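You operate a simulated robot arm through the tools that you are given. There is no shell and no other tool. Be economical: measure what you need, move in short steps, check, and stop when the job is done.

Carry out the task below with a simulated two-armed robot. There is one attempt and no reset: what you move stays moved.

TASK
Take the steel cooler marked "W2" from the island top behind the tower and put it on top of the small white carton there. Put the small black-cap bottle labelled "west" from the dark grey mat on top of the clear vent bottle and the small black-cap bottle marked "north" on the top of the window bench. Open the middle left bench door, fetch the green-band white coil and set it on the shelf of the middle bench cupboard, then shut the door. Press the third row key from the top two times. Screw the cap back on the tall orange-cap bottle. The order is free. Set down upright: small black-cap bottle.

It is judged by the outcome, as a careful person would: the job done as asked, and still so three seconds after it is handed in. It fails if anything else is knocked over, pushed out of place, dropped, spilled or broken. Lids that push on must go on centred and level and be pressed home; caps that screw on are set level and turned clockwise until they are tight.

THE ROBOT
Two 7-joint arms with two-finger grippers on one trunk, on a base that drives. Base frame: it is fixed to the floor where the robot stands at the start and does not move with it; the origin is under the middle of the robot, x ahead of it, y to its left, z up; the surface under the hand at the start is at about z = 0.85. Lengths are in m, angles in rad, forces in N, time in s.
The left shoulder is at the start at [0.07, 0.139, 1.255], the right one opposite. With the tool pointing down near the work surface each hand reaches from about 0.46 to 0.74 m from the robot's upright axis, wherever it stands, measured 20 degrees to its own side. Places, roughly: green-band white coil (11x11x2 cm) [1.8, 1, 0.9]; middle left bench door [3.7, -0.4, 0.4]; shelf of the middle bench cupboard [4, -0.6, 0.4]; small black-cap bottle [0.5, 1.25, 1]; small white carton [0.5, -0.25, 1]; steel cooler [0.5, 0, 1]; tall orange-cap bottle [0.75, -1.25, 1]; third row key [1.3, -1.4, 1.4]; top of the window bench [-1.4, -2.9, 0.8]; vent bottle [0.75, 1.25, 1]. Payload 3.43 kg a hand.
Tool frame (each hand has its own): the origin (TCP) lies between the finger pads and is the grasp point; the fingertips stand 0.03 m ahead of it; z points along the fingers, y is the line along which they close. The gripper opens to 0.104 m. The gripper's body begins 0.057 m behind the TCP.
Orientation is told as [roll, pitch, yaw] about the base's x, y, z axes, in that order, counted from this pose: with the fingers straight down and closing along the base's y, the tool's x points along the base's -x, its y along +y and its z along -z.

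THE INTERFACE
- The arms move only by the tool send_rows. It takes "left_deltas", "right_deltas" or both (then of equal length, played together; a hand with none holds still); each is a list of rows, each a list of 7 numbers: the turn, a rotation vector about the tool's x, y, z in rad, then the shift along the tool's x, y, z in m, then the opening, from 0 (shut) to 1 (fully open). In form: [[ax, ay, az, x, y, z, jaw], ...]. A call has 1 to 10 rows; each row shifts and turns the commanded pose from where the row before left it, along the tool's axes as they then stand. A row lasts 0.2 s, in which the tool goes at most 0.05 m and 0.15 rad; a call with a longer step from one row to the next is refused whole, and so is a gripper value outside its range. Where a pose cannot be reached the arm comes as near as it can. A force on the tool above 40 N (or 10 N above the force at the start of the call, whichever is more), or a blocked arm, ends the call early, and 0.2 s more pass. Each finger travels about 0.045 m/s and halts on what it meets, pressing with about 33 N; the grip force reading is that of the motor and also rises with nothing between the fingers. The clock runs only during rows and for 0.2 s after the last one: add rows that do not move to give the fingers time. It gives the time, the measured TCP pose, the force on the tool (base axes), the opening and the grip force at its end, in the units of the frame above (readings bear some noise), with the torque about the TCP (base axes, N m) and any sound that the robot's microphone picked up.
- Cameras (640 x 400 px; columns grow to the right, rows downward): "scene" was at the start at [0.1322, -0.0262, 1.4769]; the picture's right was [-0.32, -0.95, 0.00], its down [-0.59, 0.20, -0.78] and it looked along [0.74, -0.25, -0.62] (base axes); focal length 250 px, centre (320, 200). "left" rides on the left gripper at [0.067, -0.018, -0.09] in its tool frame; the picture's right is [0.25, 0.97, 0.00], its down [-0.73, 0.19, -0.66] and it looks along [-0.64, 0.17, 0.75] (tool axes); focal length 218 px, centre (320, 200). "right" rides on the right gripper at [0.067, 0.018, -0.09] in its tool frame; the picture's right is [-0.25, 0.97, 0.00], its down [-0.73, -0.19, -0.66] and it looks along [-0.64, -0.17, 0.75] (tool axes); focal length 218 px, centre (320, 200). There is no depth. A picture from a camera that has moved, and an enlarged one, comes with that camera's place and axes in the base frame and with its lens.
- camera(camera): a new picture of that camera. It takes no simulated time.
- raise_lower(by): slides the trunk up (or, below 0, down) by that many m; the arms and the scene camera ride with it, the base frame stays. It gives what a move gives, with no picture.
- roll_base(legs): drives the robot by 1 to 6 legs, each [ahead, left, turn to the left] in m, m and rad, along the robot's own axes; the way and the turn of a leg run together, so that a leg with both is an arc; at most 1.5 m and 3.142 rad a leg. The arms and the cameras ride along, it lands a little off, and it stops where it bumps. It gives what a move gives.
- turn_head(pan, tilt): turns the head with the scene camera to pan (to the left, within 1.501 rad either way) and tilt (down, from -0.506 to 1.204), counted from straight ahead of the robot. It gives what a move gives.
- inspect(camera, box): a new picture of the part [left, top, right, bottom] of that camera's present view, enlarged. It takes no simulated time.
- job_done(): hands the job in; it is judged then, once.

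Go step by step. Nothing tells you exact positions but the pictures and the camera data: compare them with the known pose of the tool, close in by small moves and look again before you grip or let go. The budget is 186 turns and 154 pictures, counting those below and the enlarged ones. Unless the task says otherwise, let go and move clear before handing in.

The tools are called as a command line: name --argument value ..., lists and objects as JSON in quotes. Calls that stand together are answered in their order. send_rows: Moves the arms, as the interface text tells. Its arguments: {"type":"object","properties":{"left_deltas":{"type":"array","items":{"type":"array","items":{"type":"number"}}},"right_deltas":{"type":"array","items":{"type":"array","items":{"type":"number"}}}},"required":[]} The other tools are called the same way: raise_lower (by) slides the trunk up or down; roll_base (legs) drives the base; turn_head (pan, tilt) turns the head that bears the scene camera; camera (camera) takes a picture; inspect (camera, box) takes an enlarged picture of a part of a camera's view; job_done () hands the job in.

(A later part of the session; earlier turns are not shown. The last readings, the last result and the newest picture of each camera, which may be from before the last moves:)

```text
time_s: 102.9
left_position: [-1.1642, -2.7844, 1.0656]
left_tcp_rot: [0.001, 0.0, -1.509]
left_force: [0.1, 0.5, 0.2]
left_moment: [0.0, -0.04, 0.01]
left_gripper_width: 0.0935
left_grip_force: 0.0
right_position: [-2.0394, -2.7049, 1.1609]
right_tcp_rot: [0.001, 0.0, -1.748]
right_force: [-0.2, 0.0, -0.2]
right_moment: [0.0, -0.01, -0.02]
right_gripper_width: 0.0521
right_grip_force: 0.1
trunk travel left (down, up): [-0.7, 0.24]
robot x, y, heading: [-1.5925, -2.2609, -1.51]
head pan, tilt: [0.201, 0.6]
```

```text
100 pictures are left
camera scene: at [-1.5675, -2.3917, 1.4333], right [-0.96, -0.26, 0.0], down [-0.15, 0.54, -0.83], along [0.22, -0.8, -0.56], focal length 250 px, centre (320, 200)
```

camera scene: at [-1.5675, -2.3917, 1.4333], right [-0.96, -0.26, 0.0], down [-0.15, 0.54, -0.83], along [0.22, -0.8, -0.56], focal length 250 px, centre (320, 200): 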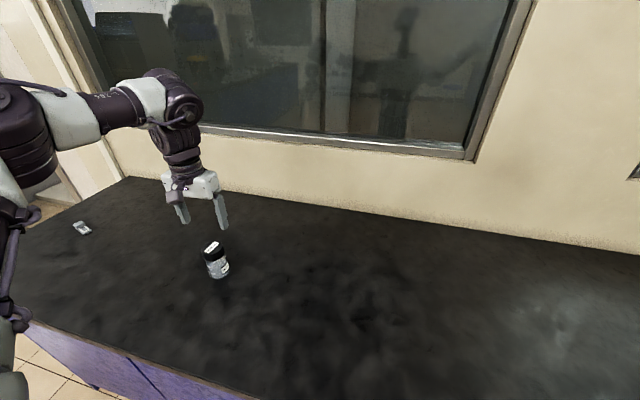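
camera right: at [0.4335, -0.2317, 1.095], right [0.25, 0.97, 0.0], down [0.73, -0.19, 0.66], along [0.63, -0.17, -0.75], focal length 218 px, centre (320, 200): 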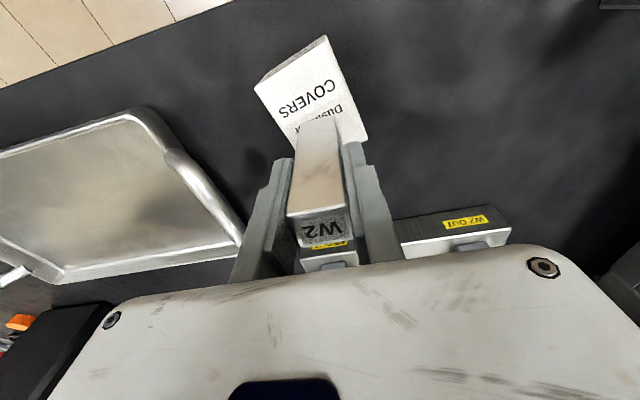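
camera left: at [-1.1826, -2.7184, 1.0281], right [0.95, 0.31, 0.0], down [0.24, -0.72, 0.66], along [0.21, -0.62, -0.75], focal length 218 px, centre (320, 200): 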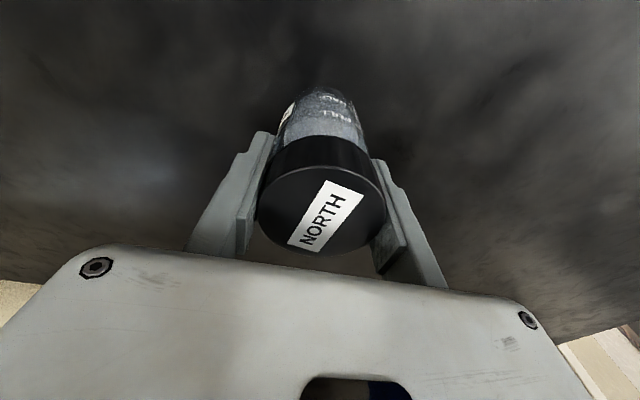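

NORTH stands upright on the window bench. Now I'll drive toward the right end of the island for the orange-cap bottle and the keys.

send_rows --left_deltas '[[0, 0, 0, 0.03, -0.02, -0.03, 0.9], [0, 0, 0, 0.03, -0.02, -0.03, 0.9], [0, 0, 0, 0.03, -0.02, -0.03, 0.9]]'

roll_base --legs '[[-0.35, 0, 0], [0, 0, 1.51], [1.4, 0, 0]]'

raise_lower --by 0.05

turn_head --pan 0.35 --tilt 0.25

camera --camera "scene"

```text
time_s: 103.7
left_position: [-1.2276, -2.6991, 1.1534]
left_tcp_rot: [0.002, 0.001, -1.504]
left_force: [0.4, 0.6, 0.8]
left_moment: [-0.03, 0.02, -0.01]
left_gripper_width: 0.0936
left_grip_force: 0.1
right_position: [-2.0395, -2.7049, 1.1611]
right_tcp_rot: [0.001, 0.001, -1.748]
right_force: [-0.1, 0.1, 0.4]
right_moment: [0.03, -0.02, 0.02]
right_gripper_width: 0.052
right_grip_force: 0.0
trunk travel left (down, up): [-0.7, 0.24]
robot x, y, heading: [-1.5948, -2.2585, -1.507]
head pan, tilt: [0.201, 0.6]
```

```text
time_s: 116.2
left_position: [0.2528, -1.5769, 1.1522]
left_tcp_rot: [0.0, 0.001, -0.018]
left_force: [0.3, 0.4, -0.4]
left_moment: [-0.02, 0.01, -0.01]
left_gripper_width: 0.0935
left_grip_force: 0.1
right_position: [0.1929, -2.3872, 1.162]
right_tcp_rot: [-0.003, 0.001, -0.258]
right_force: [0.1, -0.1, -0.1]
right_moment: [-0.01, 0.02, -0.02]
right_gripper_width: 0.0517
right_grip_force: 0.0
trunk travel left (down, up): [-0.7, 0.24]
robot x, y, heading: [-0.2171, -1.9063, -0.017]
head pan, tilt: [0.201, 0.6]
```

```text
time_s: 117.2
left_position: [0.2529, -1.5781, 1.2018]
left_tcp_rot: [0.001, 0.001, -0.017]
left_force: [-1.1, 0.3, -0.3]
left_moment: [-0.03, 0.0, -0.02]
left_gripper_width: 0.0936
left_grip_force: 0.0
right_position: [0.1931, -2.3862, 1.2114]
right_tcp_rot: [-0.001, 0.0, -0.258]
right_force: [0.4, 0.7, 0.2]
right_moment: [-0.02, -0.02, -0.01]
right_gripper_width: 0.0521
right_grip_force: 0.0
trunk travel left (down, up): [-0.75, 0.19]
robot x, y, heading: [-0.2142, -1.9026, -0.013]
head pan, tilt: [0.201, 0.6]
```

```text
time_s: 118.0
left_position: [0.2536, -1.5774, 1.2023]
left_tcp_rot: [0.001, 0.0, -0.019]
left_force: [-0.7, 0.0, 0.2]
left_moment: [-0.05, 0.0, 0.01]
left_gripper_width: 0.0937
left_grip_force: 0.1
right_position: [0.193, -2.3868, 1.2114]
right_tcp_rot: [-0.002, 0.001, -0.258]
right_force: [0.6, -0.3, -0.3]
right_moment: [-0.02, -0.01, -0.02]
right_gripper_width: 0.0517
right_grip_force: 0.1
trunk travel left (down, up): [-0.75, 0.19]
robot x, y, heading: [-0.2125, -1.9067, -0.018]
head pan, tilt: [0.351, 0.25]
```

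```text
99 pictures are left
camera scene: at [-0.0774, -1.8751, 1.5154], right [0.33, -0.94, 0.0], down [-0.23, -0.08, -0.97], along [0.92, 0.32, -0.25], focal length 250 px, centre (320, 200)
```

scene: 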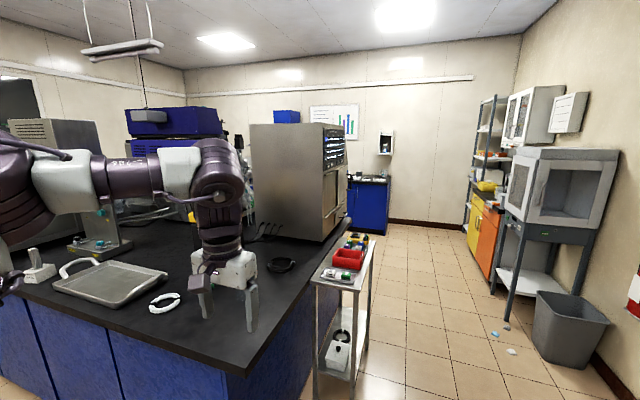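

There's a tall machine with the key panel facing right, and a side table. I'll face the island's right end from the aisle.

roll_base --legs '[[0, 0, 1.59], [-0.4, 0, 0], [0, -0.7, 0]]'

turn_head --pan -0.3 --tilt 0.45

camera --camera "scene"

```text
time_s: 127.6
left_position: [0.1312, -1.8314, 1.2014]
left_tcp_rot: [0.001, 0.0, 1.557]
left_force: [0.4, 0.5, -0.5]
left_moment: [-0.01, -0.03, 0.02]
left_gripper_width: 0.0936
left_grip_force: 0.1
right_position: [0.9386, -1.891, 1.212]
right_tcp_rot: [-0.001, 0.0, 1.316]
right_force: [0.5, -0.4, -0.4]
right_moment: [0.03, -0.03, 0.01]
right_gripper_width: 0.0519
right_grip_force: 0.0
trunk travel left (down, up): [-0.75, 0.19]
robot x, y, heading: [0.4577, -2.3018, 1.556]
head pan, tilt: [0.351, 0.25]
```

```text
time_s: 128.7
left_position: [0.1309, -1.8324, 1.2022]
left_tcp_rot: [-0.001, 0.002, 1.558]
left_force: [-0.4, -0.4, -0.4]
left_moment: [0.03, 0.01, 0.01]
left_gripper_width: 0.0936
left_grip_force: 0.1
right_position: [0.9387, -1.8902, 1.2116]
right_tcp_rot: [-0.001, 0.0, 1.316]
right_force: [0.1, 0.4, 0.1]
right_moment: [-0.04, -0.01, -0.02]
right_gripper_width: 0.0516
right_grip_force: 0.0
trunk travel left (down, up): [-0.75, 0.19]
robot x, y, heading: [0.459, -2.3016, 1.558]
head pan, tilt: [-0.3, 0.45]
```

```text
98 pictures are left
camera scene: at [0.4897, -2.1624, 1.4968], right [0.95, -0.31, 0.0], down [-0.13, -0.41, -0.9], along [0.28, 0.86, -0.44], focal length 250 px, centre (320, 200)
```

scene: 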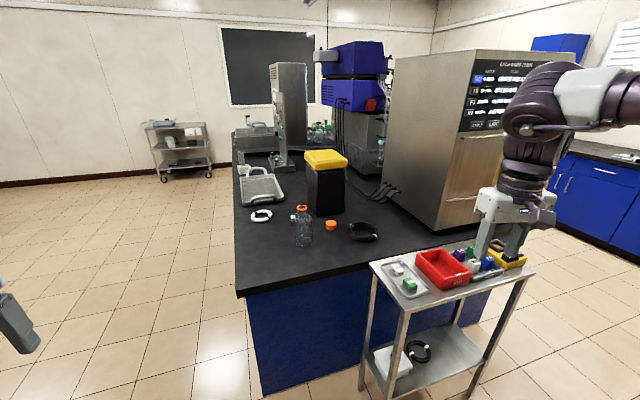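

I'll zoom on the bottle, the loose cap and the key panel.

inspect --camera "scene" --box '[270, 180, 390, 255]'

inspect --camera "scene" --box '[430, 50, 590, 150]'

```text
5.33 times, centred on (330, 218) of scene
camera zoom: at [0.4897, -2.1624, 1.4968], right [0.95, -0.31, 0.0], down [-0.13, -0.41, -0.9], along [0.28, 0.86, -0.44], focal length 1336 px, centre (267, 107)
```

zoom: 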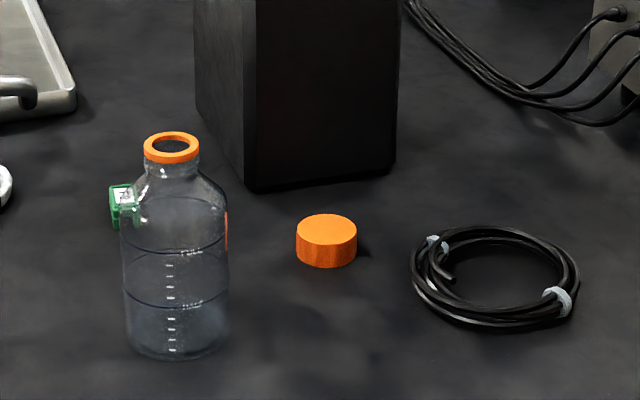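

```text
4.00 times, centred on (510, 100) of scene
camera zoom: at [0.4897, -2.1624, 1.4968], right [0.95, -0.31, 0.0], down [-0.13, -0.41, -0.9], along [0.28, 0.86, -0.44], focal length 1002 px, centre (-440, 600)
```

zoom: 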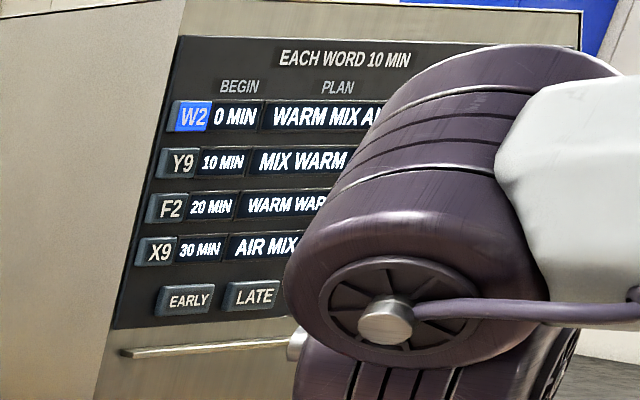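

The third row key is F2. The loose orange cap lies closed side up at about (0.857, -1.206), and the open bottle's neck is at about (0.706, -1.26, 1.01). I'll drive closer.

roll_base --legs '[[0.48, -0.03, 0.0]]'

turn_head --pan -0.3 --tilt 0.75

camera --camera "scene"

camera --camera "right"

```text
time_s: 131.6
left_position: [0.1588, -1.3487, 1.204]
left_tcp_rot: [0.001, -0.001, 1.569]
left_force: [-0.4, -0.2, 0.6]
left_moment: [0.05, 0.03, 0.0]
left_gripper_width: 0.0937
left_grip_force: 0.0
right_position: [0.9672, -1.3965, 1.2131]
right_tcp_rot: [-0.002, 0.001, 1.328]
right_force: [0.5, 0.2, 0.5]
right_moment: [0.04, -0.02, 0.01]
right_gripper_width: 0.0519
right_grip_force: 0.1
trunk travel left (down, up): [-0.75, 0.19]
robot x, y, heading: [0.4931, -1.8114, 1.57]
head pan, tilt: [-0.3, 0.45]
```

```text
time_s: 132.4
left_position: [0.1578, -1.3485, 1.2034]
left_tcp_rot: [-0.001, -0.001, 1.569]
left_force: [-0.6, 0.4, -0.1]
left_moment: [0.0, 0.01, 0.03]
left_gripper_width: 0.0938
left_grip_force: 0.0
right_position: [0.9674, -1.3966, 1.2119]
right_tcp_rot: [-0.003, 0.0, 1.328]
right_force: [0.4, -0.5, 0.5]
right_moment: [0.01, 0.03, -0.01]
right_gripper_width: 0.0519
right_grip_force: 0.1
trunk travel left (down, up): [-0.75, 0.19]
robot x, y, heading: [0.4925, -1.8107, 1.57]
head pan, tilt: [-0.3, 0.75]
```

```text
95 pictures are left
camera scene: at [0.5187, -1.6814, 1.4703], right [0.96, -0.3, 0.0], down [-0.2, -0.65, -0.73], along [0.22, 0.7, -0.68], focal length 250 px, centre (320, 200)
```

scene: 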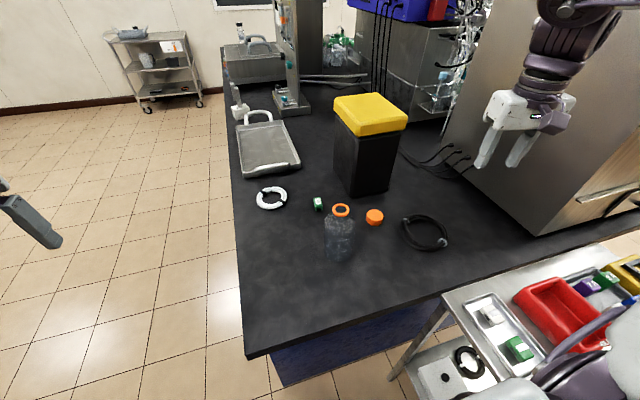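

```text
94 pictures are left
camera right: at [0.9329, -1.456, 1.3012], right [-0.88, 0.48, 0.0], down [0.36, 0.66, 0.66], along [0.32, 0.58, -0.75], focal length 218 px, centre (320, 200)
```

right: 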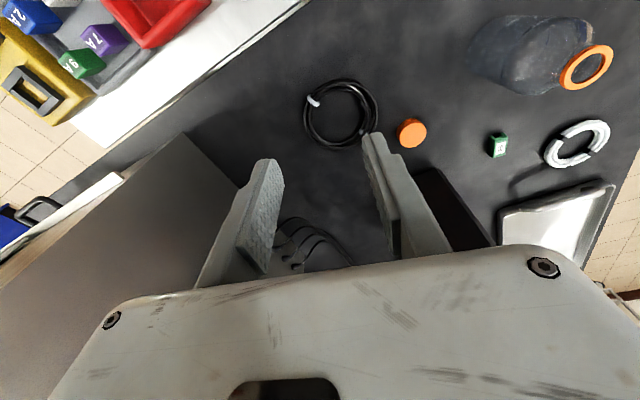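

Cap centre ≈ (0.858, -1.195, top 0.876); bottle mouth ≈ (0.702, -1.275, 1.026). I'll bring the right hand above the cap.

send_rows --right_deltas '[[0, 0, -0.121, 0, 0, 0, 0.75], [0, 0, -0.121, 0, 0, 0, 0.75], [0, 0, 0, -0.0336, 0.0182, 0.025, 0.75], [0, 0, 0, -0.0336, 0.0182, 0.025, 0.75], [0, 0, 0, -0.0336, 0.0182, 0.025, 0.75], [0, 0, 0, -0.0336, 0.0182, 0.025, 0.75], [0, 0, 0, -0.0336, 0.0182, 0.025, 0.75], [0, 0, 0, -0.0336, 0.0182, 0.025, 0.75], [0, 0, 0, 0, 0, 0, 0.75]]'

camera --camera "right"

```text
time_s: 134.4
left_position: [0.1582, -1.3504, 1.203]
left_tcp_rot: [-0.001, -0.001, 1.568]
left_force: [0.5, -0.3, -0.7]
left_moment: [-0.01, -0.04, -0.04]
left_gripper_width: 0.0937
left_grip_force: 0.0
right_position: [0.8653, -1.2178, 1.0629]
right_tcp_rot: [-0.003, -0.006, 1.572]
right_force: [0.3, 0.2, 0.4]
right_moment: [0.01, 0.0, -0.01]
right_gripper_width: 0.0781
right_grip_force: 0.1
right hand out of reach, approached as far as the arm can: row 8
trunk travel left (down, up): [-0.75, 0.19]
robot x, y, heading: [0.4926, -1.8104, 1.568]
head pan, tilt: [-0.3, 0.75]
```

```text
93 pictures are left
camera right: at [0.8462, -1.2853, 1.1517], right [-0.97, 0.25, 0.0], down [0.19, 0.73, 0.66], along [0.17, 0.64, -0.75], focal length 218 px, centre (320, 200)
```

right: 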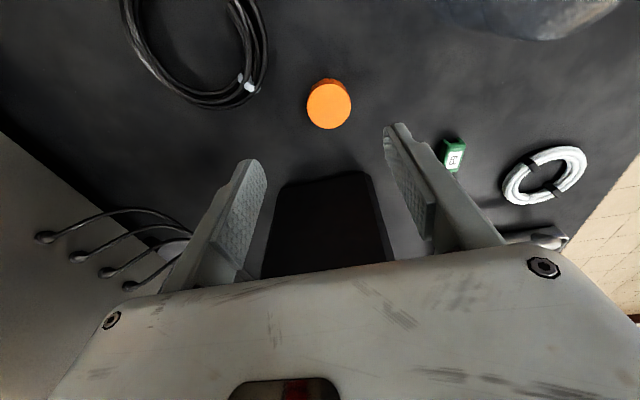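

I'm right at the reach limit, so I'll nudge the base forward and left a bit, then continue.

roll_base --legs '[[0.025, 0.02, 0.06]]'

camera --camera "right"

```text
time_s: 135.2
left_position: [0.1187, -1.3499, 1.2066]
left_tcp_rot: [0.008, -0.004, 1.629]
left_force: [0.3, -0.5, 0.7]
left_moment: [0.05, 0.04, 0.0]
left_gripper_width: 0.0932
left_grip_force: 0.0
right_position: [0.8151, -1.1768, 1.0612]
right_tcp_rot: [0.004, -0.007, 1.628]
right_force: [1.0, 0.2, -0.4]
right_moment: [0.07, 0.02, -0.01]
right_gripper_width: 0.078
right_grip_force: 0.1
trunk travel left (down, up): [-0.75, 0.19]
robot x, y, heading: [0.4742, -1.7864, 1.629]
head pan, tilt: [-0.3, 0.75]
```

```text
92 pictures are left
camera right: at [0.8014, -1.2442, 1.1513], right [-0.98, 0.2, 0.01], down [0.15, 0.73, 0.66], along [0.13, 0.65, -0.75], focal length 218 px, centre (320, 200)
```

right: 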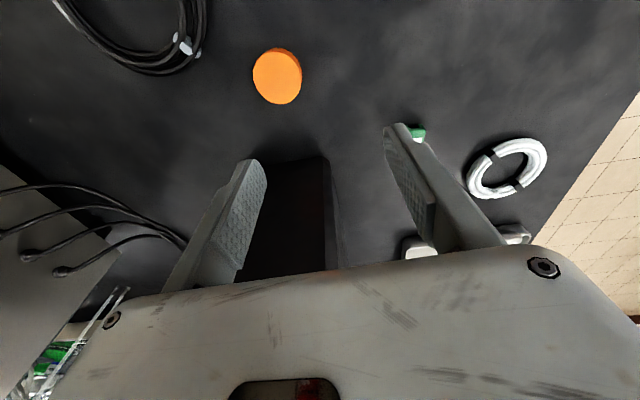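

I'll shift over the cap and descend to just above it.

send_rows --right_deltas '[[0, 0, 0, 0.0105, -0.0213, 0.02, 0.75], [0, 0, 0, 0.0105, -0.0213, 0.02, 0.75], [0, 0, 0, 0, 0, 0.035, 0.75], [0, 0, 0, 0, 0, 0.035, 0.75], [0, 0, 0, 0, 0, 0, 0.75]]'

camera --camera "right"

```text
time_s: 136.4
left_position: [0.1137, -1.3462, 1.2045]
left_tcp_rot: [0.003, -0.004, 1.627]
left_force: [-0.3, -0.9, 0.4]
left_moment: [0.0, 0.01, -0.01]
left_gripper_width: 0.0935
left_grip_force: 0.1
right_position: [0.8573, -1.197, 0.9536]
right_tcp_rot: [0.001, -0.006, 1.627]
right_force: [0.0, -1.1, -0.1]
right_moment: [0.0, 0.03, 0.0]
right_gripper_width: 0.0779
right_grip_force: 0.1
right hand out of reach, approached as far as the arm can: row 4
trunk travel left (down, up): [-0.75, 0.19]
robot x, y, heading: [0.4782, -1.7913, 1.627]
head pan, tilt: [-0.3, 0.75]
```

```text
91 pictures are left
camera right: at [0.8424, -1.2645, 1.0433], right [-0.98, 0.2, 0.0], down [0.15, 0.73, 0.66], along [0.13, 0.65, -0.75], focal length 218 px, centre (320, 200)
```

right: 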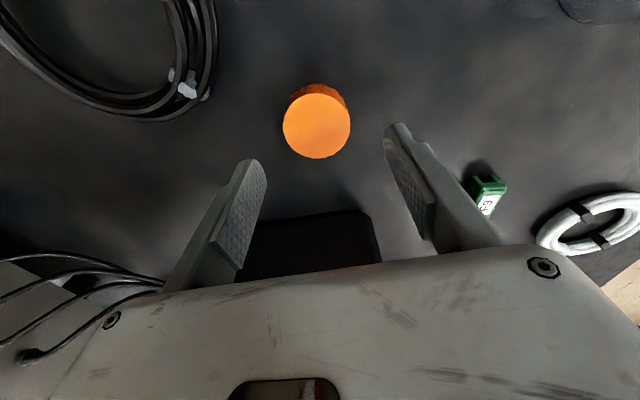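

Aligned, but the arm can't go lower, so I'll lower the trunk instead.

raise_lower --by -0.064

camera --camera "right"

```text
time_s: 137.4
left_position: [0.1113, -1.3467, 1.1385]
left_tcp_rot: [0.0, -0.001, 1.628]
left_force: [0.1, 0.1, 0.1]
left_moment: [-0.01, 0.0, 0.04]
left_gripper_width: 0.0937
left_grip_force: 0.1
right_position: [0.8552, -1.1955, 0.8893]
right_tcp_rot: [0.0, -0.007, 1.627]
right_force: [0.4, 0.2, 0.4]
right_moment: [0.02, 0.0, -0.01]
right_gripper_width: 0.0781
right_grip_force: 0.0
trunk travel left (down, up): [-0.686, 0.254]
robot x, y, heading: [0.473, -1.7865, 1.632]
head pan, tilt: [-0.3, 0.75]
```

```text
90 pictures are left
camera right: at [0.8408, -1.2634, 0.9795], right [-0.98, 0.2, 0.0], down [0.15, 0.73, 0.66], along [0.13, 0.65, -0.75], focal length 218 px, centre (320, 200)
```

right: 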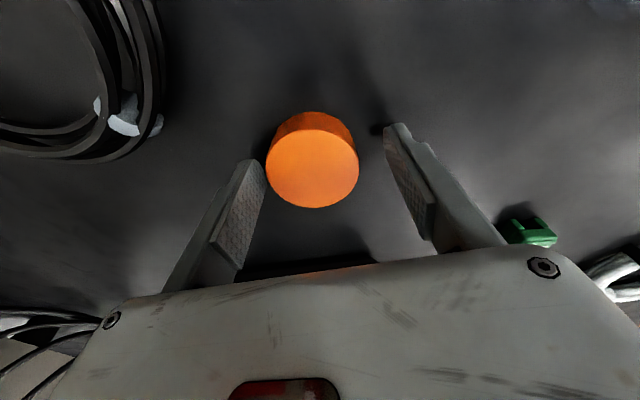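

Small centring shift, then close on the cap.

send_rows --right_deltas '[[0, 0, 0, 0.004, -0.0025, 0, 0.75], [0, 0, 0, 0, 0, 0, 0.75], [0, 0, 0, 0, 0, 0, 0.6], [0, 0, 0, 0, 0, 0, 0.45], [0, 0, 0, 0, 0, 0, 0.35], [0, 0, 0, 0, 0, 0, 0.35], [0, 0, 0, 0, 0, 0, 0.35]]'

camera --camera "right"

```text
time_s: 139.0
left_position: [0.1114, -1.3467, 1.1397]
left_tcp_rot: [-0.001, -0.002, 1.628]
left_force: [-1.1, -0.1, -0.5]
left_moment: [-0.03, 0.02, 0.01]
left_gripper_width: 0.0937
left_grip_force: 0.1
right_position: [0.858, -1.1992, 0.889]
right_tcp_rot: [0.001, -0.004, 1.628]
right_force: [-0.3, 0.1, -0.1]
right_moment: [0.02, -0.03, -0.04]
right_gripper_width: 0.0505
right_grip_force: 33.1
trunk travel left (down, up): [-0.686, 0.254]
robot x, y, heading: [0.4752, -1.7891, 1.628]
head pan, tilt: [-0.3, 0.75]
```

```text
89 pictures are left
camera right: at [0.8436, -1.2675, 0.9792], right [-0.98, 0.2, 0.0], down [0.15, 0.74, 0.66], along [0.13, 0.65, -0.75], focal length 218 px, centre (320, 200)
```

right: 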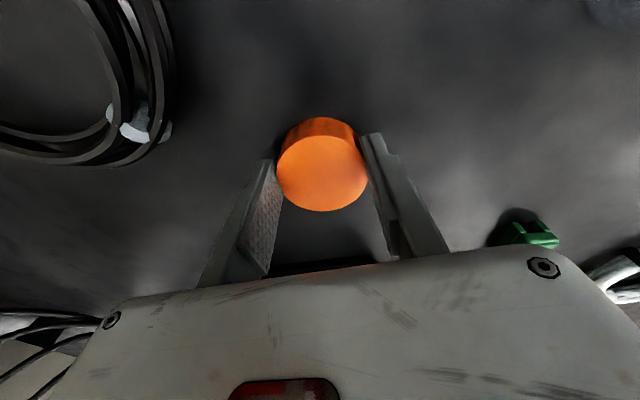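

The cap is held. I'll raise it, shift the base left so the bottle falls in the good zone, then look.

raise_lower --by 0.064

send_rows --right_deltas '[[0, 0, 0, 0, 0, -0.04, 0.35], [0, 0, 0, 0, 0, -0.04, 0.35], [0, 0, 0, 0, 0, -0.04, 0.35], [0, 0, 0, 0, 0, -0.04, 0.35], [0, 0, 0, 0, 0, 0, 0.35]]'

roll_base --legs '[[0, 0.16, 0]]'

camera --camera "right"

camera --camera "scene"

```text
time_s: 140.1
left_position: [0.1111, -1.3458, 1.204]
left_tcp_rot: [0.0, -0.001, 1.627]
left_force: [0.2, 0.1, 0.2]
left_moment: [-0.03, 0.0, -0.03]
left_gripper_width: 0.0937
left_grip_force: 0.2
right_position: [0.8587, -1.1991, 0.9538]
right_tcp_rot: [0.001, -0.006, 1.628]
right_force: [-0.4, -0.2, 0.0]
right_moment: [-0.01, 0.0, 0.0]
right_gripper_width: 0.0505
right_grip_force: 32.9
trunk travel left (down, up): [-0.75, 0.19]
robot x, y, heading: [0.4751, -1.7902, 1.63]
head pan, tilt: [-0.3, 0.75]
```

```text
time_s: 141.3
left_position: [0.112, -1.3444, 1.2035]
left_tcp_rot: [0.001, -0.001, 1.63]
left_force: [-0.2, 0.7, -0.2]
left_moment: [-0.02, 0.02, 0.01]
left_gripper_width: 0.0937
left_grip_force: 0.1
right_position: [0.8604, -1.2036, 1.1156]
right_tcp_rot: [0.001, -0.005, 1.629]
right_force: [0.0, 1.3, -0.4]
right_moment: [0.0, 0.0, -0.01]
right_gripper_width: 0.0503
right_grip_force: 32.9
trunk travel left (down, up): [-0.75, 0.19]
robot x, y, heading: [0.4725, -1.7901, 1.632]
head pan, tilt: [-0.3, 0.75]
```

```text
time_s: 142.7
left_position: [-0.0436, -1.3536, 1.2025]
left_tcp_rot: [0.003, -0.001, 1.624]
left_force: [0.0, 0.1, 0.7]
left_moment: [0.02, 0.04, -0.03]
left_gripper_width: 0.0937
left_grip_force: 0.1
right_position: [0.705, -1.2145, 1.1129]
right_tcp_rot: [0.001, -0.006, 1.625]
right_force: [0.0, -0.7, -0.4]
right_moment: [0.02, 0.04, -0.01]
right_gripper_width: 0.0502
right_grip_force: 32.3
trunk travel left (down, up): [-0.75, 0.19]
robot x, y, heading: [0.3155, -1.7977, 1.63]
head pan, tilt: [-0.3, 0.75]
```

```text
88 pictures are left
camera right: at [0.6902, -1.2824, 1.2028], right [-0.98, 0.2, 0.0], down [0.15, 0.73, 0.66], along [0.13, 0.65, -0.75], focal length 218 px, centre (320, 200)
```

right: 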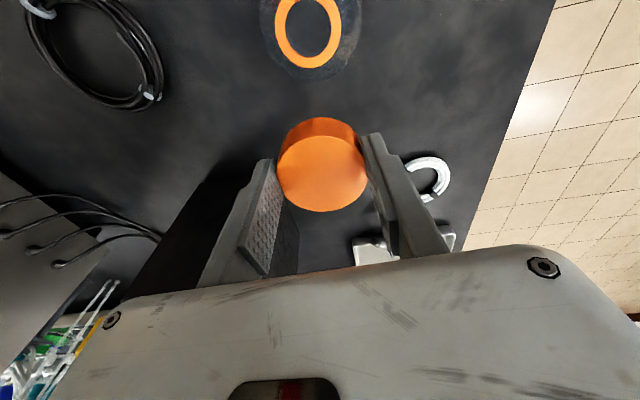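

```text
87 pictures are left
camera scene: at [0.3352, -1.666, 1.4703], right [0.97, -0.24, 0.0], down [-0.17, -0.66, -0.73], along [0.17, 0.71, -0.68], focal length 250 px, centre (320, 200)
```

scene: 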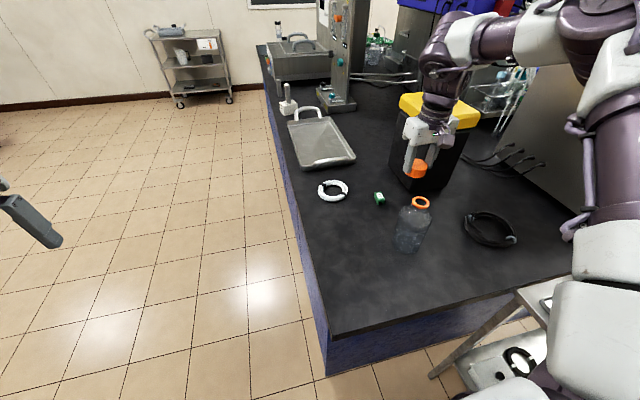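

The mouth is 5.5 cm toward the robot from the cap. I'll shift above it.

send_rows --right_deltas '[[0, 0, 0, 0.0274, 0.0027, 0, 0.35], [0, 0.006, 0, 0.0274, 0.0027, 0, 0.35], [0, 0, 0, 0, 0, 0, 0.35]]'

camera --camera "right"

inspect --camera "scene" --box '[370, 150, 470, 230]'

camera --camera "left"

```text
time_s: 143.5
left_position: [-0.0493, -1.3536, 1.2019]
left_tcp_rot: [-0.001, 0.0, 1.625]
left_force: [-0.6, 0.4, -0.3]
left_moment: [0.0, -0.02, 0.0]
left_gripper_width: 0.0935
left_grip_force: 0.0
right_position: [0.7008, -1.2681, 1.1147]
right_tcp_rot: [-0.002, 0.0, 1.624]
right_force: [-0.4, 0.3, -0.5]
right_moment: [0.0, 0.01, 0.01]
right_gripper_width: 0.0505
right_grip_force: 33.0
trunk travel left (down, up): [-0.75, 0.19]
robot x, y, heading: [0.317, -1.7971, 1.628]
head pan, tilt: [-0.3, 0.75]
```

```text
86 pictures are left
camera right: at [0.685, -1.3359, 1.2049], right [-0.98, 0.2, 0.0], down [0.15, 0.74, 0.66], along [0.13, 0.64, -0.75], focal length 218 px, centre (320, 200)
```

right: 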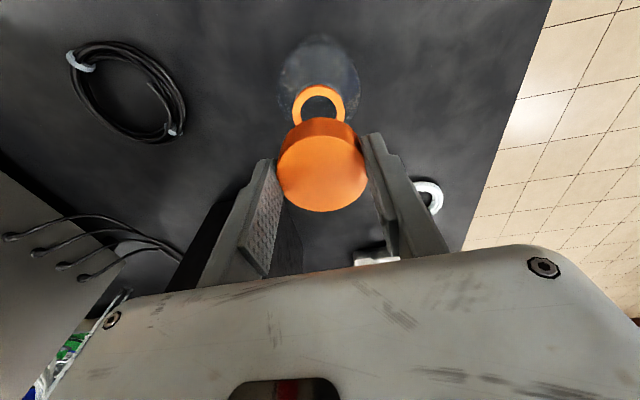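

```text
5.00 times, centred on (420, 190) of scene
camera zoom: at [0.3301, -1.665, 1.4702], right [0.97, -0.24, 0.0], down [-0.16, -0.66, -0.73], along [0.18, 0.71, -0.68], focal length 1253 px, centre (-180, 250)
```

zoom: 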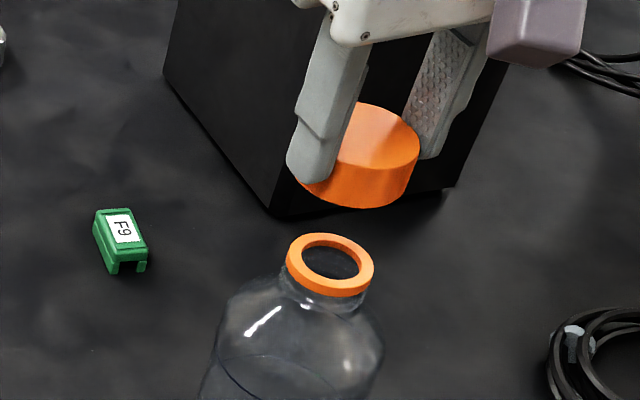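

```text
84 pictures are left
camera left: at [-0.0269, -1.419, 1.2923], right [-0.95, -0.31, 0.0], down [-0.23, 0.72, 0.66], along [-0.2, 0.63, -0.75], focal length 218 px, centre (320, 200)
```

left: 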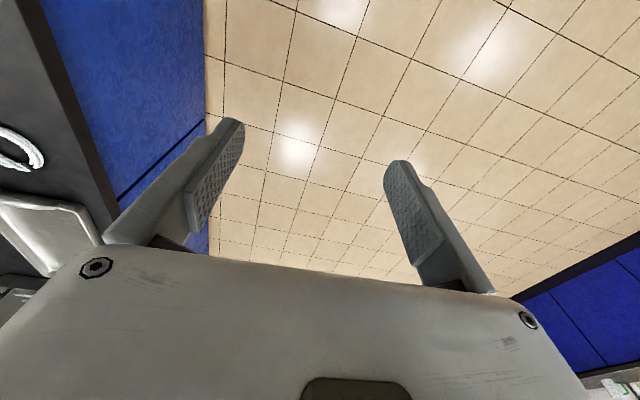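

Nearly concentric. I'll descend 3.5 cm and recheck.

send_rows --right_deltas '[[0, 0, 0, 0.004, 0, 0.018, 0.35], [0, 0, 0, 0, 0, 0.018, 0.35], [0, 0, 0, 0, 0, 0, 0.35]]'

inspect --camera "right" --box '[240, 60, 400, 220]'

inspect --camera "scene" --box '[380, 165, 460, 225]'

```text
time_s: 144.3
left_position: [-0.0475, -1.3538, 1.2039]
left_tcp_rot: [0.0, -0.003, 1.625]
left_force: [0.8, 0.1, -0.6]
left_moment: [0.02, -0.02, 0.0]
left_gripper_width: 0.0937
left_grip_force: 0.1
right_position: [0.7019, -1.2721, 1.0776]
right_tcp_rot: [-0.001, 0.001, 1.627]
right_force: [0.4, -0.7, -0.4]
right_moment: [-0.01, 0.03, 0.03]
right_gripper_width: 0.0501
right_grip_force: 32.6
trunk travel left (down, up): [-0.75, 0.19]
robot x, y, heading: [0.3117, -1.796, 1.624]
head pan, tilt: [-0.3, 0.75]
```

```text
2.50 times, centred on (320, 140) of right
camera zoom: at [0.6863, -1.3397, 1.1673], right [-0.98, 0.2, 0.0], down [0.15, 0.74, 0.66], along [0.13, 0.64, -0.75], focal length 546 px, centre (320, 350)
```

zoom: 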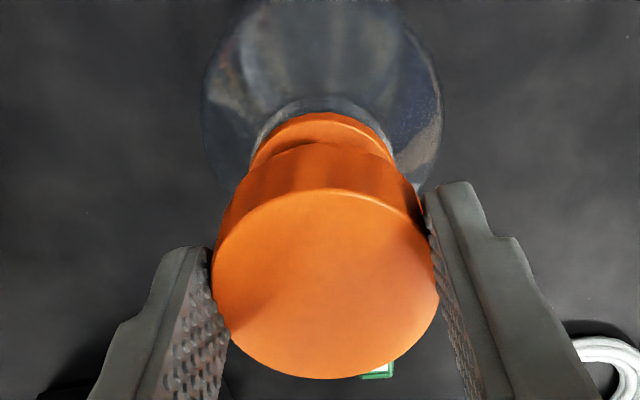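

```text
6.67 times, centred on (420, 195) of scene
camera zoom: at [0.3314, -1.6667, 1.4704], right [0.97, -0.24, 0.0], down [-0.16, -0.66, -0.73], along [0.18, 0.71, -0.68], focal length 1670 px, centre (-347, 233)
```

zoom: 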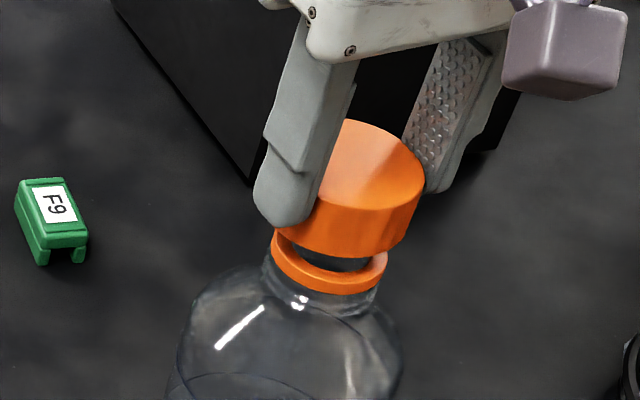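

Within a few millimetres. I'll shift 2.5 mm toward the robot, lower 1.2 cm, and check again.

send_rows --right_deltas '[[0, 0, 0, 0.0025, 0, 0.006, 0.35], [0, 0, 0, 0, 0, 0.006, 0.35], [0, 0, 0, 0, 0, 0, 0.35]]'

inspect --camera "right" --box '[240, 60, 400, 220]'

inspect --camera "scene" --box '[390, 175, 450, 220]'

```text
time_s: 145.1
left_position: [-0.0485, -1.3545, 1.2032]
left_tcp_rot: [-0.001, -0.004, 1.625]
left_force: [0.1, -0.3, 0.2]
left_moment: [0.0, -0.01, 0.01]
left_gripper_width: 0.0936
left_grip_force: 0.2
right_position: [0.7009, -1.2749, 1.0664]
right_tcp_rot: [0.0, 0.001, 1.627]
right_force: [0.2, 0.4, 0.3]
right_moment: [-0.04, -0.01, 0.06]
right_gripper_width: 0.0504
right_grip_force: 33.5
trunk travel left (down, up): [-0.75, 0.19]
robot x, y, heading: [0.3161, -1.7981, 1.625]
head pan, tilt: [-0.3, 0.75]
```

```text
2.50 times, centred on (320, 140) of right
camera zoom: at [0.6862, -1.342, 1.156], right [-0.98, 0.2, 0.0], down [0.15, 0.74, 0.66], along [0.13, 0.64, -0.75], focal length 546 px, centre (320, 350)
```

zoom: 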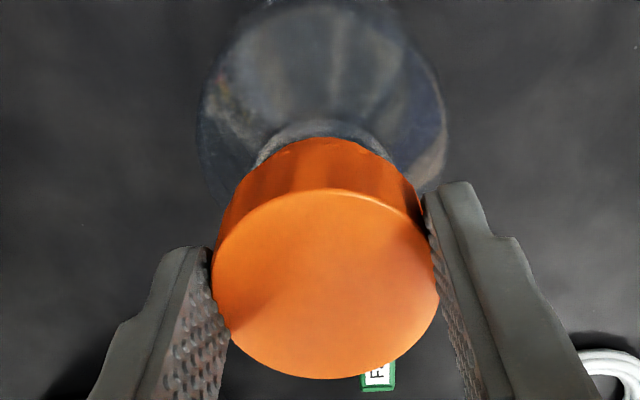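

```text
8.89 times, centred on (420, 198) of scene
camera zoom: at [0.3318, -1.6666, 1.4704], right [0.97, -0.24, 0.0], down [-0.16, -0.66, -0.73], along [0.18, 0.71, -0.68], focal length 2227 px, centre (-569, 222)
```

zoom: 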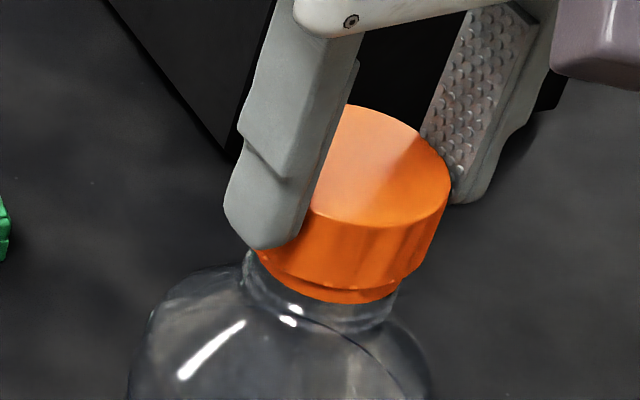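

Well aligned, with the cap just over the ring. I'll lower gently to contact.

send_rows --right_deltas '[[0, 0, 0, 0, 0, 0.003, 0.35], [0, 0, 0, 0, 0, 0.003, 0.35], [0, 0, 0, 0, 0, 0.002, 0.35], [0, 0, 0, 0, 0, 0, 0.35]]'

inspect --camera "scene" --box '[390, 175, 450, 220]'

```text
time_s: 145.9
left_position: [-0.0484, -1.3563, 1.2041]
left_tcp_rot: [0.001, -0.002, 1.625]
left_force: [-0.2, 0.4, -0.1]
left_moment: [-0.01, 0.01, 0.0]
left_gripper_width: 0.094
left_grip_force: 0.0
right_position: [0.7003, -1.2744, 1.0642]
right_tcp_rot: [-0.002, -0.011, 1.624]
right_force: [0.3, -5.9, 24.8]
right_moment: [-0.52, 0.18, -0.03]
right_gripper_width: 0.0504
right_grip_force: 33.4
trunk travel left (down, up): [-0.75, 0.19]
robot x, y, heading: [0.3138, -1.8003, 1.628]
head pan, tilt: [-0.3, 0.75]
stopped in row 4 (right hand): the force on the tool passed its limit at 40 N (the readings are from after the stop); the commanded pose is now the measured one
```

```text
8.89 times, centred on (420, 198) of scene
camera zoom: at [0.3308, -1.6693, 1.4707], right [0.97, -0.24, 0.0], down [-0.16, -0.66, -0.73], along [0.18, 0.71, -0.68], focal length 2227 px, centre (-569, 222)
```

zoom: 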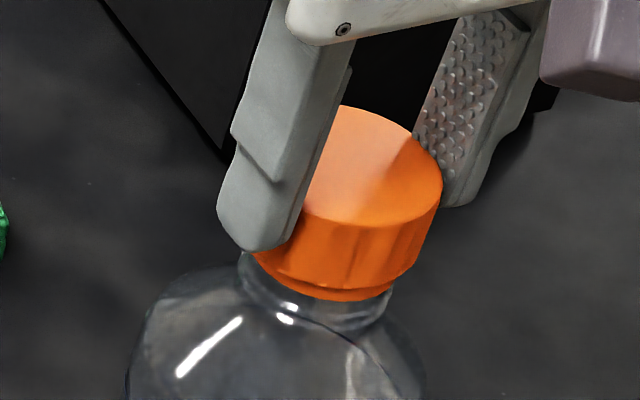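

Contact, with the reaction on the robot side, so the mouth is slightly nearer to me. I'll lift 4 mm, shift 2.5 mm toward the robot and try again.

send_rows --right_deltas '[[0, 0, 0, 0, 0, -0.004, 0.35], [0, 0.008, 0, 0.0025, 0, 0, 0.35], [0, 0, 0, 0, 0, 0.002, 0.35], [0, 0, 0, 0, 0, 0.002, 0.35], [0, 0, 0, 0, 0, 0, 0.35]]'

```text
time_s: 147.1
left_position: [-0.0477, -1.3546, 1.2042]
left_tcp_rot: [0.0, -0.004, 1.625]
left_force: [-0.5, -0.5, 0.1]
left_moment: [0.02, 0.01, -0.01]
left_gripper_width: 0.0935
left_grip_force: 0.2
right_position: [0.7005, -1.276, 1.0643]
right_tcp_rot: [-0.005, -0.003, 1.624]
right_force: [1.4, 3.5, 22.4]
right_moment: [-0.05, 0.01, 0.0]
right_gripper_width: 0.05
right_grip_force: 32.6
trunk travel left (down, up): [-0.75, 0.19]
robot x, y, heading: [0.3159, -1.7989, 1.63]
head pan, tilt: [-0.3, 0.75]
```

Now the reaction is balanced. I'll start turning clockwise with light downward pressure.

send_rows --right_deltas '[[0, 0, 0.15, 0, 0, 0.0003, 0.35], [0, 0, 0.15, 0, 0, 0.0003, 0.35], [0, 0, 0.15, 0, 0, 0.0003, 0.35], [0, 0, 0.15, 0, 0, 0.0003, 0.35], [0, 0, 0.15, 0, 0, 0.0003, 0.35], [0, 0, 0, 0, 0, 0, 0.35]]'

inspect --camera "scene" --box '[380, 165, 460, 255]'

```text
time_s: 148.5
left_position: [-0.0483, -1.3572, 1.2053]
left_tcp_rot: [-0.002, -0.005, 1.626]
left_force: [0.0, -0.3, 0.6]
left_moment: [0.01, -0.04, 0.02]
left_gripper_width: 0.0935
left_grip_force: 0.1
right_position: [0.6992, -1.2789, 1.0637]
right_tcp_rot: [0.0, -0.007, 0.874]
right_force: [1.2, -0.8, 34.2]
right_moment: [-0.23, 0.2, 0.02]
right_gripper_width: 0.05
right_grip_force: 32.7
trunk travel left (down, up): [-0.75, 0.19]
robot x, y, heading: [0.3153, -1.7971, 1.632]
head pan, tilt: [-0.3, 0.75]
```

```text
4.44 times, centred on (420, 210) of scene
camera zoom: at [0.3285, -1.6712, 1.471], right [0.97, -0.24, 0.0], down [-0.16, -0.66, -0.73], along [0.18, 0.71, -0.68], focal length 1114 px, centre (-124, 156)
```

zoom: 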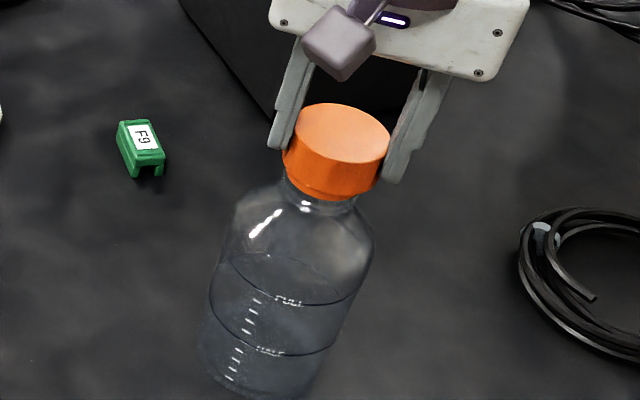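

The cap dropped about 0.6 mm, which fits threading. I'll keep turning with less downward push.

send_rows --right_deltas '[[0, 0, 0.15, 0, 0, 0.0, 0.35], [0, 0, 0.15, 0, 0, 0.0001, 0.35], [0, 0, 0.15, 0, 0, 0.0001, 0.35], [0, 0, 0.15, 0, 0, 0.0001, 0.35], [0, 0, 0.15, 0, 0, 0.0001, 0.35], [0, 0, 0.15, 0, 0, 0.0001, 0.35], [0, 0, 0, 0, 0, 0, 0.35]]'

inspect --camera "scene" --box '[380, 165, 460, 255]'

```text
time_s: 150.1
left_position: [-0.0472, -1.3545, 1.2035]
left_tcp_rot: [0.0, -0.001, 1.626]
left_force: [0.3, 0.0, 0.0]
left_moment: [0.04, 0.01, -0.01]
left_gripper_width: 0.0937
left_grip_force: 0.1
right_position: [0.7018, -1.2759, 1.06]
right_tcp_rot: [0.0, 0.0, 0.728]
right_force: [0.2, -1.4, 3.2]
right_moment: [-0.08, -0.06, -0.04]
right_gripper_width: 0.0505
right_grip_force: 33.3
right hand out of reach, approached as far as the arm can: row 2, 3, 4, 5, 6
trunk travel left (down, up): [-0.75, 0.19]
robot x, y, heading: [0.3134, -1.7994, 1.63]
head pan, tilt: [-0.3, 0.75]
```

```text
4.44 times, centred on (420, 210) of scene
camera zoom: at [0.332, -1.6669, 1.4704], right [0.97, -0.24, 0.0], down [-0.16, -0.66, -0.73], along [0.18, 0.71, -0.68], focal length 1114 px, centre (-124, 156)
```

zoom: 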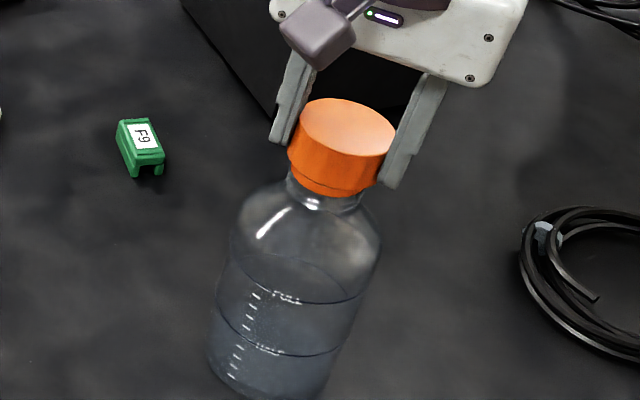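

The wrist limit is reached, and the cap went down 4 mm, so it is engaging. I'll open, rotate the hand back and regrip.

send_rows --right_deltas '[[0, 0, 0, 0, 0, 0, 0.5], [0, 0, 0, 0, 0, 0, 0.7], [0, 0, 0, 0, 0, 0, 0.7], [0, 0, -0.15, 0, 0, 0, 0.7], [0, 0, -0.15, 0, 0, 0, 0.7], [0, 0, -0.15, 0, 0, 0, 0.7], [0, 0, -0.15, 0, 0, 0, 0.7], [0, 0, -0.15, 0, 0, 0, 0.7], [0, 0, -0.15, 0, 0, 0, 0.7]]'

send_rows --right_deltas '[[0, 0, -0.15, 0, 0, 0, 0.7], [0, 0, -0.15, 0, 0, 0, 0.7], [0, 0, -0.15, 0, 0, 0, 0.7], [0, 0, -0.15, 0, 0, 0, 0.7], [0, 0, -0.15, 0, 0, 0, 0.7], [0, 0, -0.15, 0, 0, 0, 0.7], [0, 0, -0.15, 0, 0, 0, 0.7], [0, 0, 0, 0, 0, 0, 0.7]]'

inspect --camera "right" --box '[200, 40, 440, 240]'

inspect --camera "scene" --box '[380, 165, 460, 255]'

```text
time_s: 152.1
left_position: [-0.0467, -1.3543, 1.203]
left_tcp_rot: [-0.001, -0.002, 1.625]
left_force: [0.1, 0.4, 1.3]
left_moment: [0.02, 0.01, 0.02]
left_gripper_width: 0.0935
left_grip_force: 0.1
right_position: [0.7019, -1.2759, 1.0582]
right_tcp_rot: [0.0, 0.003, 1.629]
right_force: [-0.6, -0.2, 0.7]
right_moment: [0.02, 0.0, -0.01]
right_gripper_width: 0.0727
right_grip_force: 0.1
trunk travel left (down, up): [-0.75, 0.19]
robot x, y, heading: [0.3128, -1.7992, 1.626]
head pan, tilt: [-0.3, 0.75]
```

```text
time_s: 153.9
left_position: [-0.0468, -1.3541, 1.2035]
left_tcp_rot: [-0.001, 0.0, 1.625]
left_force: [0.0, 0.4, 0.2]
left_moment: [-0.01, 0.04, 0.01]
left_gripper_width: 0.0938
left_grip_force: 0.1
right_position: [0.7021, -1.275, 1.0582]
right_tcp_rot: [0.002, 0.001, 2.68]
right_force: [0.4, -0.4, 0.6]
right_moment: [-0.02, -0.02, 0.02]
right_gripper_width: 0.0728
right_grip_force: 0.0
trunk travel left (down, up): [-0.75, 0.19]
robot x, y, heading: [0.3189, -1.7996, 1.626]
head pan, tilt: [-0.3, 0.75]
```

```text
2.00 times, centred on (320, 140) of right
camera zoom: at [0.7538, -1.3202, 1.1487], right [-0.66, -0.75, 0.0], down [-0.57, 0.5, 0.66], along [-0.49, 0.43, -0.75], focal length 436 px, centre (320, 320)
```

zoom: 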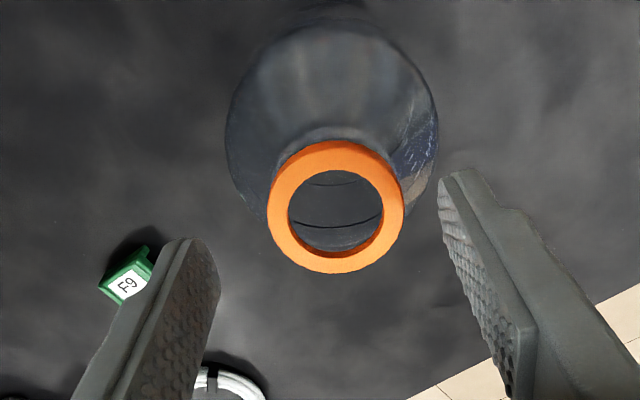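

```text
4.44 times, centred on (420, 210) of scene
camera zoom: at [0.3319, -1.6663, 1.4703], right [0.97, -0.24, 0.0], down [-0.16, -0.66, -0.73], along [0.18, 0.71, -0.68], focal length 1114 px, centre (-124, 156)
```

zoom: 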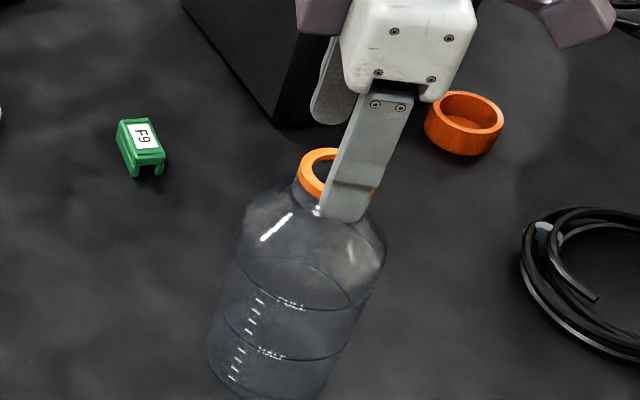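

The cap wasn't threaded: it slipped off and now lies open side up near the bin, and the bottle still stands. I'll raise the hand, look carefully, and plan a flip using both hands.

send_rows --right_deltas '[[0, 0, 0, 0, 0, -0.045, 0.7], [0, 0, 0.15, 0, 0, -0.045, 0.7], [0, 0, 0.15, 0, 0, -0.04, 0.7], [0, 0, 0.15, 0, 0, 0, 0.7], [0, 0, 0.15, 0, 0, 0, 0.7], [0, 0, 0.15, 0, 0, 0, 0.7], [0, 0, 0.15, 0, 0, 0, 0.7], [0, 0, 0.15, 0, 0, 0, 0.7]]'

camera --camera "right"

camera --camera "scene"

```text
time_s: 155.7
left_position: [-0.0472, -1.3546, 1.2039]
left_tcp_rot: [0.002, -0.001, 1.625]
left_force: [0.0, 0.2, 0.2]
left_moment: [-0.02, -0.01, -0.02]
left_gripper_width: 0.0939
left_grip_force: 0.0
right_position: [0.7017, -1.2765, 1.1889]
right_tcp_rot: [-0.001, -0.002, 1.624]
right_force: [0.1, -0.3, 0.3]
right_moment: [0.0, -0.03, 0.0]
right_gripper_width: 0.073
right_grip_force: 0.1
trunk travel left (down, up): [-0.75, 0.19]
robot x, y, heading: [0.3145, -1.7964, 1.628]
head pan, tilt: [-0.3, 0.75]
```

```text
74 pictures are left
camera right: at [0.6873, -1.3431, 1.2788], right [-0.98, 0.2, 0.0], down [0.15, 0.74, 0.66], along [0.13, 0.64, -0.75], focal length 218 px, centre (320, 200)
```

right: 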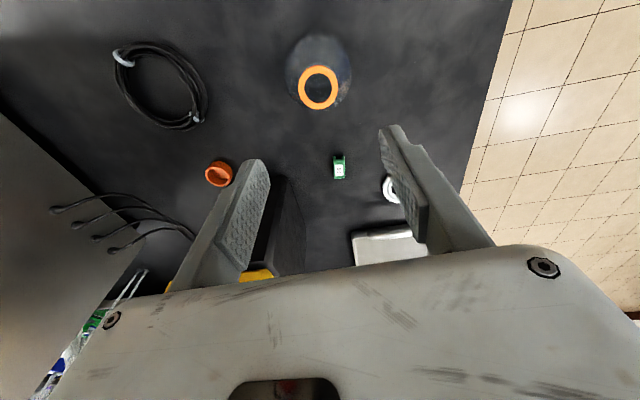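

```text
73 pictures are left
camera scene: at [0.3321, -1.6663, 1.4703], right [0.97, -0.24, 0.0], down [-0.16, -0.66, -0.73], along [0.18, 0.71, -0.68], focal length 250 px, centre (320, 200)
```

scene: 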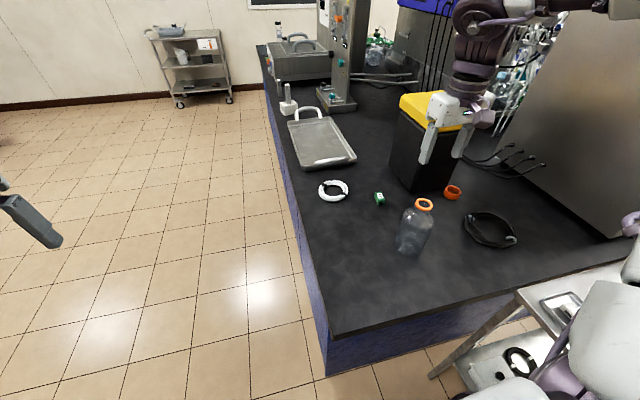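

The ring is really at (0.702, -1.2815, ~1.02), so I was 5-6 mm off. To flip the cap I could roll a tilted hand by π, so I'll first test the wrist's roll range in free air.

send_rows --right_deltas '[[0, 0, -0.15, 0, 0, 0, 0.7], [0, 0, -0.15, 0, 0, 0, 0.7], [0, 0, -0.15, 0, 0, 0, 0.7], [0, 0, -0.15, 0, 0, 0, 0.7], [0, 0, -0.15, 0, 0, 0, 0.7], [0, 0, -0.15, 0, 0, 0, 0.7], [0, 0, -0.15, 0, 0, 0, 0.7], [0, 0, -0.15, 0, 0, 0, 0.7], [0, 0, -0.15, 0, 0, 0, 0.7], [0, 0, -0.15, 0, 0, 0, 0.7]]'

send_rows --right_deltas '[[0, 0, -0.15, 0, 0, 0, 0.7], [0, 0, -0.15, 0, 0, 0, 0.7], [0, 0, -0.15, 0, 0, 0, 0.7], [0, 0, -0.15, 0, 0, 0, 0.7], [0, 0, -0.15, 0, 0, 0, 0.7], [0, 0, -0.15, 0, 0, 0, 0.7], [0, 0, -0.15, 0, 0, 0, 0.7], [0, 0, -0.15, 0, 0, 0, 0.7], [0, 0, -0.15, 0, 0, 0, 0.7], [0, 0, -0.15, 0, 0, 0, 0.7]]'

```text
time_s: 157.9
left_position: [-0.0467, -1.3532, 1.2035]
left_tcp_rot: [-0.001, -0.002, 1.625]
left_force: [0.0, -0.6, -0.3]
left_moment: [-0.01, 0.02, -0.02]
left_gripper_width: 0.0934
left_grip_force: 0.0
right_position: [0.7021, -1.2756, 1.1895]
right_tcp_rot: [0.003, 0.001, 3.129]
right_force: [0.1, -0.3, -0.6]
right_moment: [0.01, -0.02, -0.02]
right_gripper_width: 0.0729
right_grip_force: 0.1
trunk travel left (down, up): [-0.75, 0.19]
robot x, y, heading: [0.3138, -1.7967, 1.627]
head pan, tilt: [-0.3, 0.75]
```

```text
time_s: 160.1
left_position: [-0.0477, -1.3542, 1.2024]
left_tcp_rot: [-0.002, -0.002, 1.623]
left_force: [-0.3, 0.3, 0.5]
left_moment: [-0.03, 0.02, 0.01]
left_gripper_width: 0.0937
left_grip_force: 0.0
right_position: [0.7021, -1.2746, 1.1894]
right_tcp_rot: [0.001, 0.0, -1.654]
right_force: [0.5, 1.0, 0.2]
right_moment: [0.01, -0.01, -0.02]
right_gripper_width: 0.0729
right_grip_force: 0.1
trunk travel left (down, up): [-0.75, 0.19]
robot x, y, heading: [0.3131, -1.7997, 1.629]
head pan, tilt: [-0.3, 0.75]
```

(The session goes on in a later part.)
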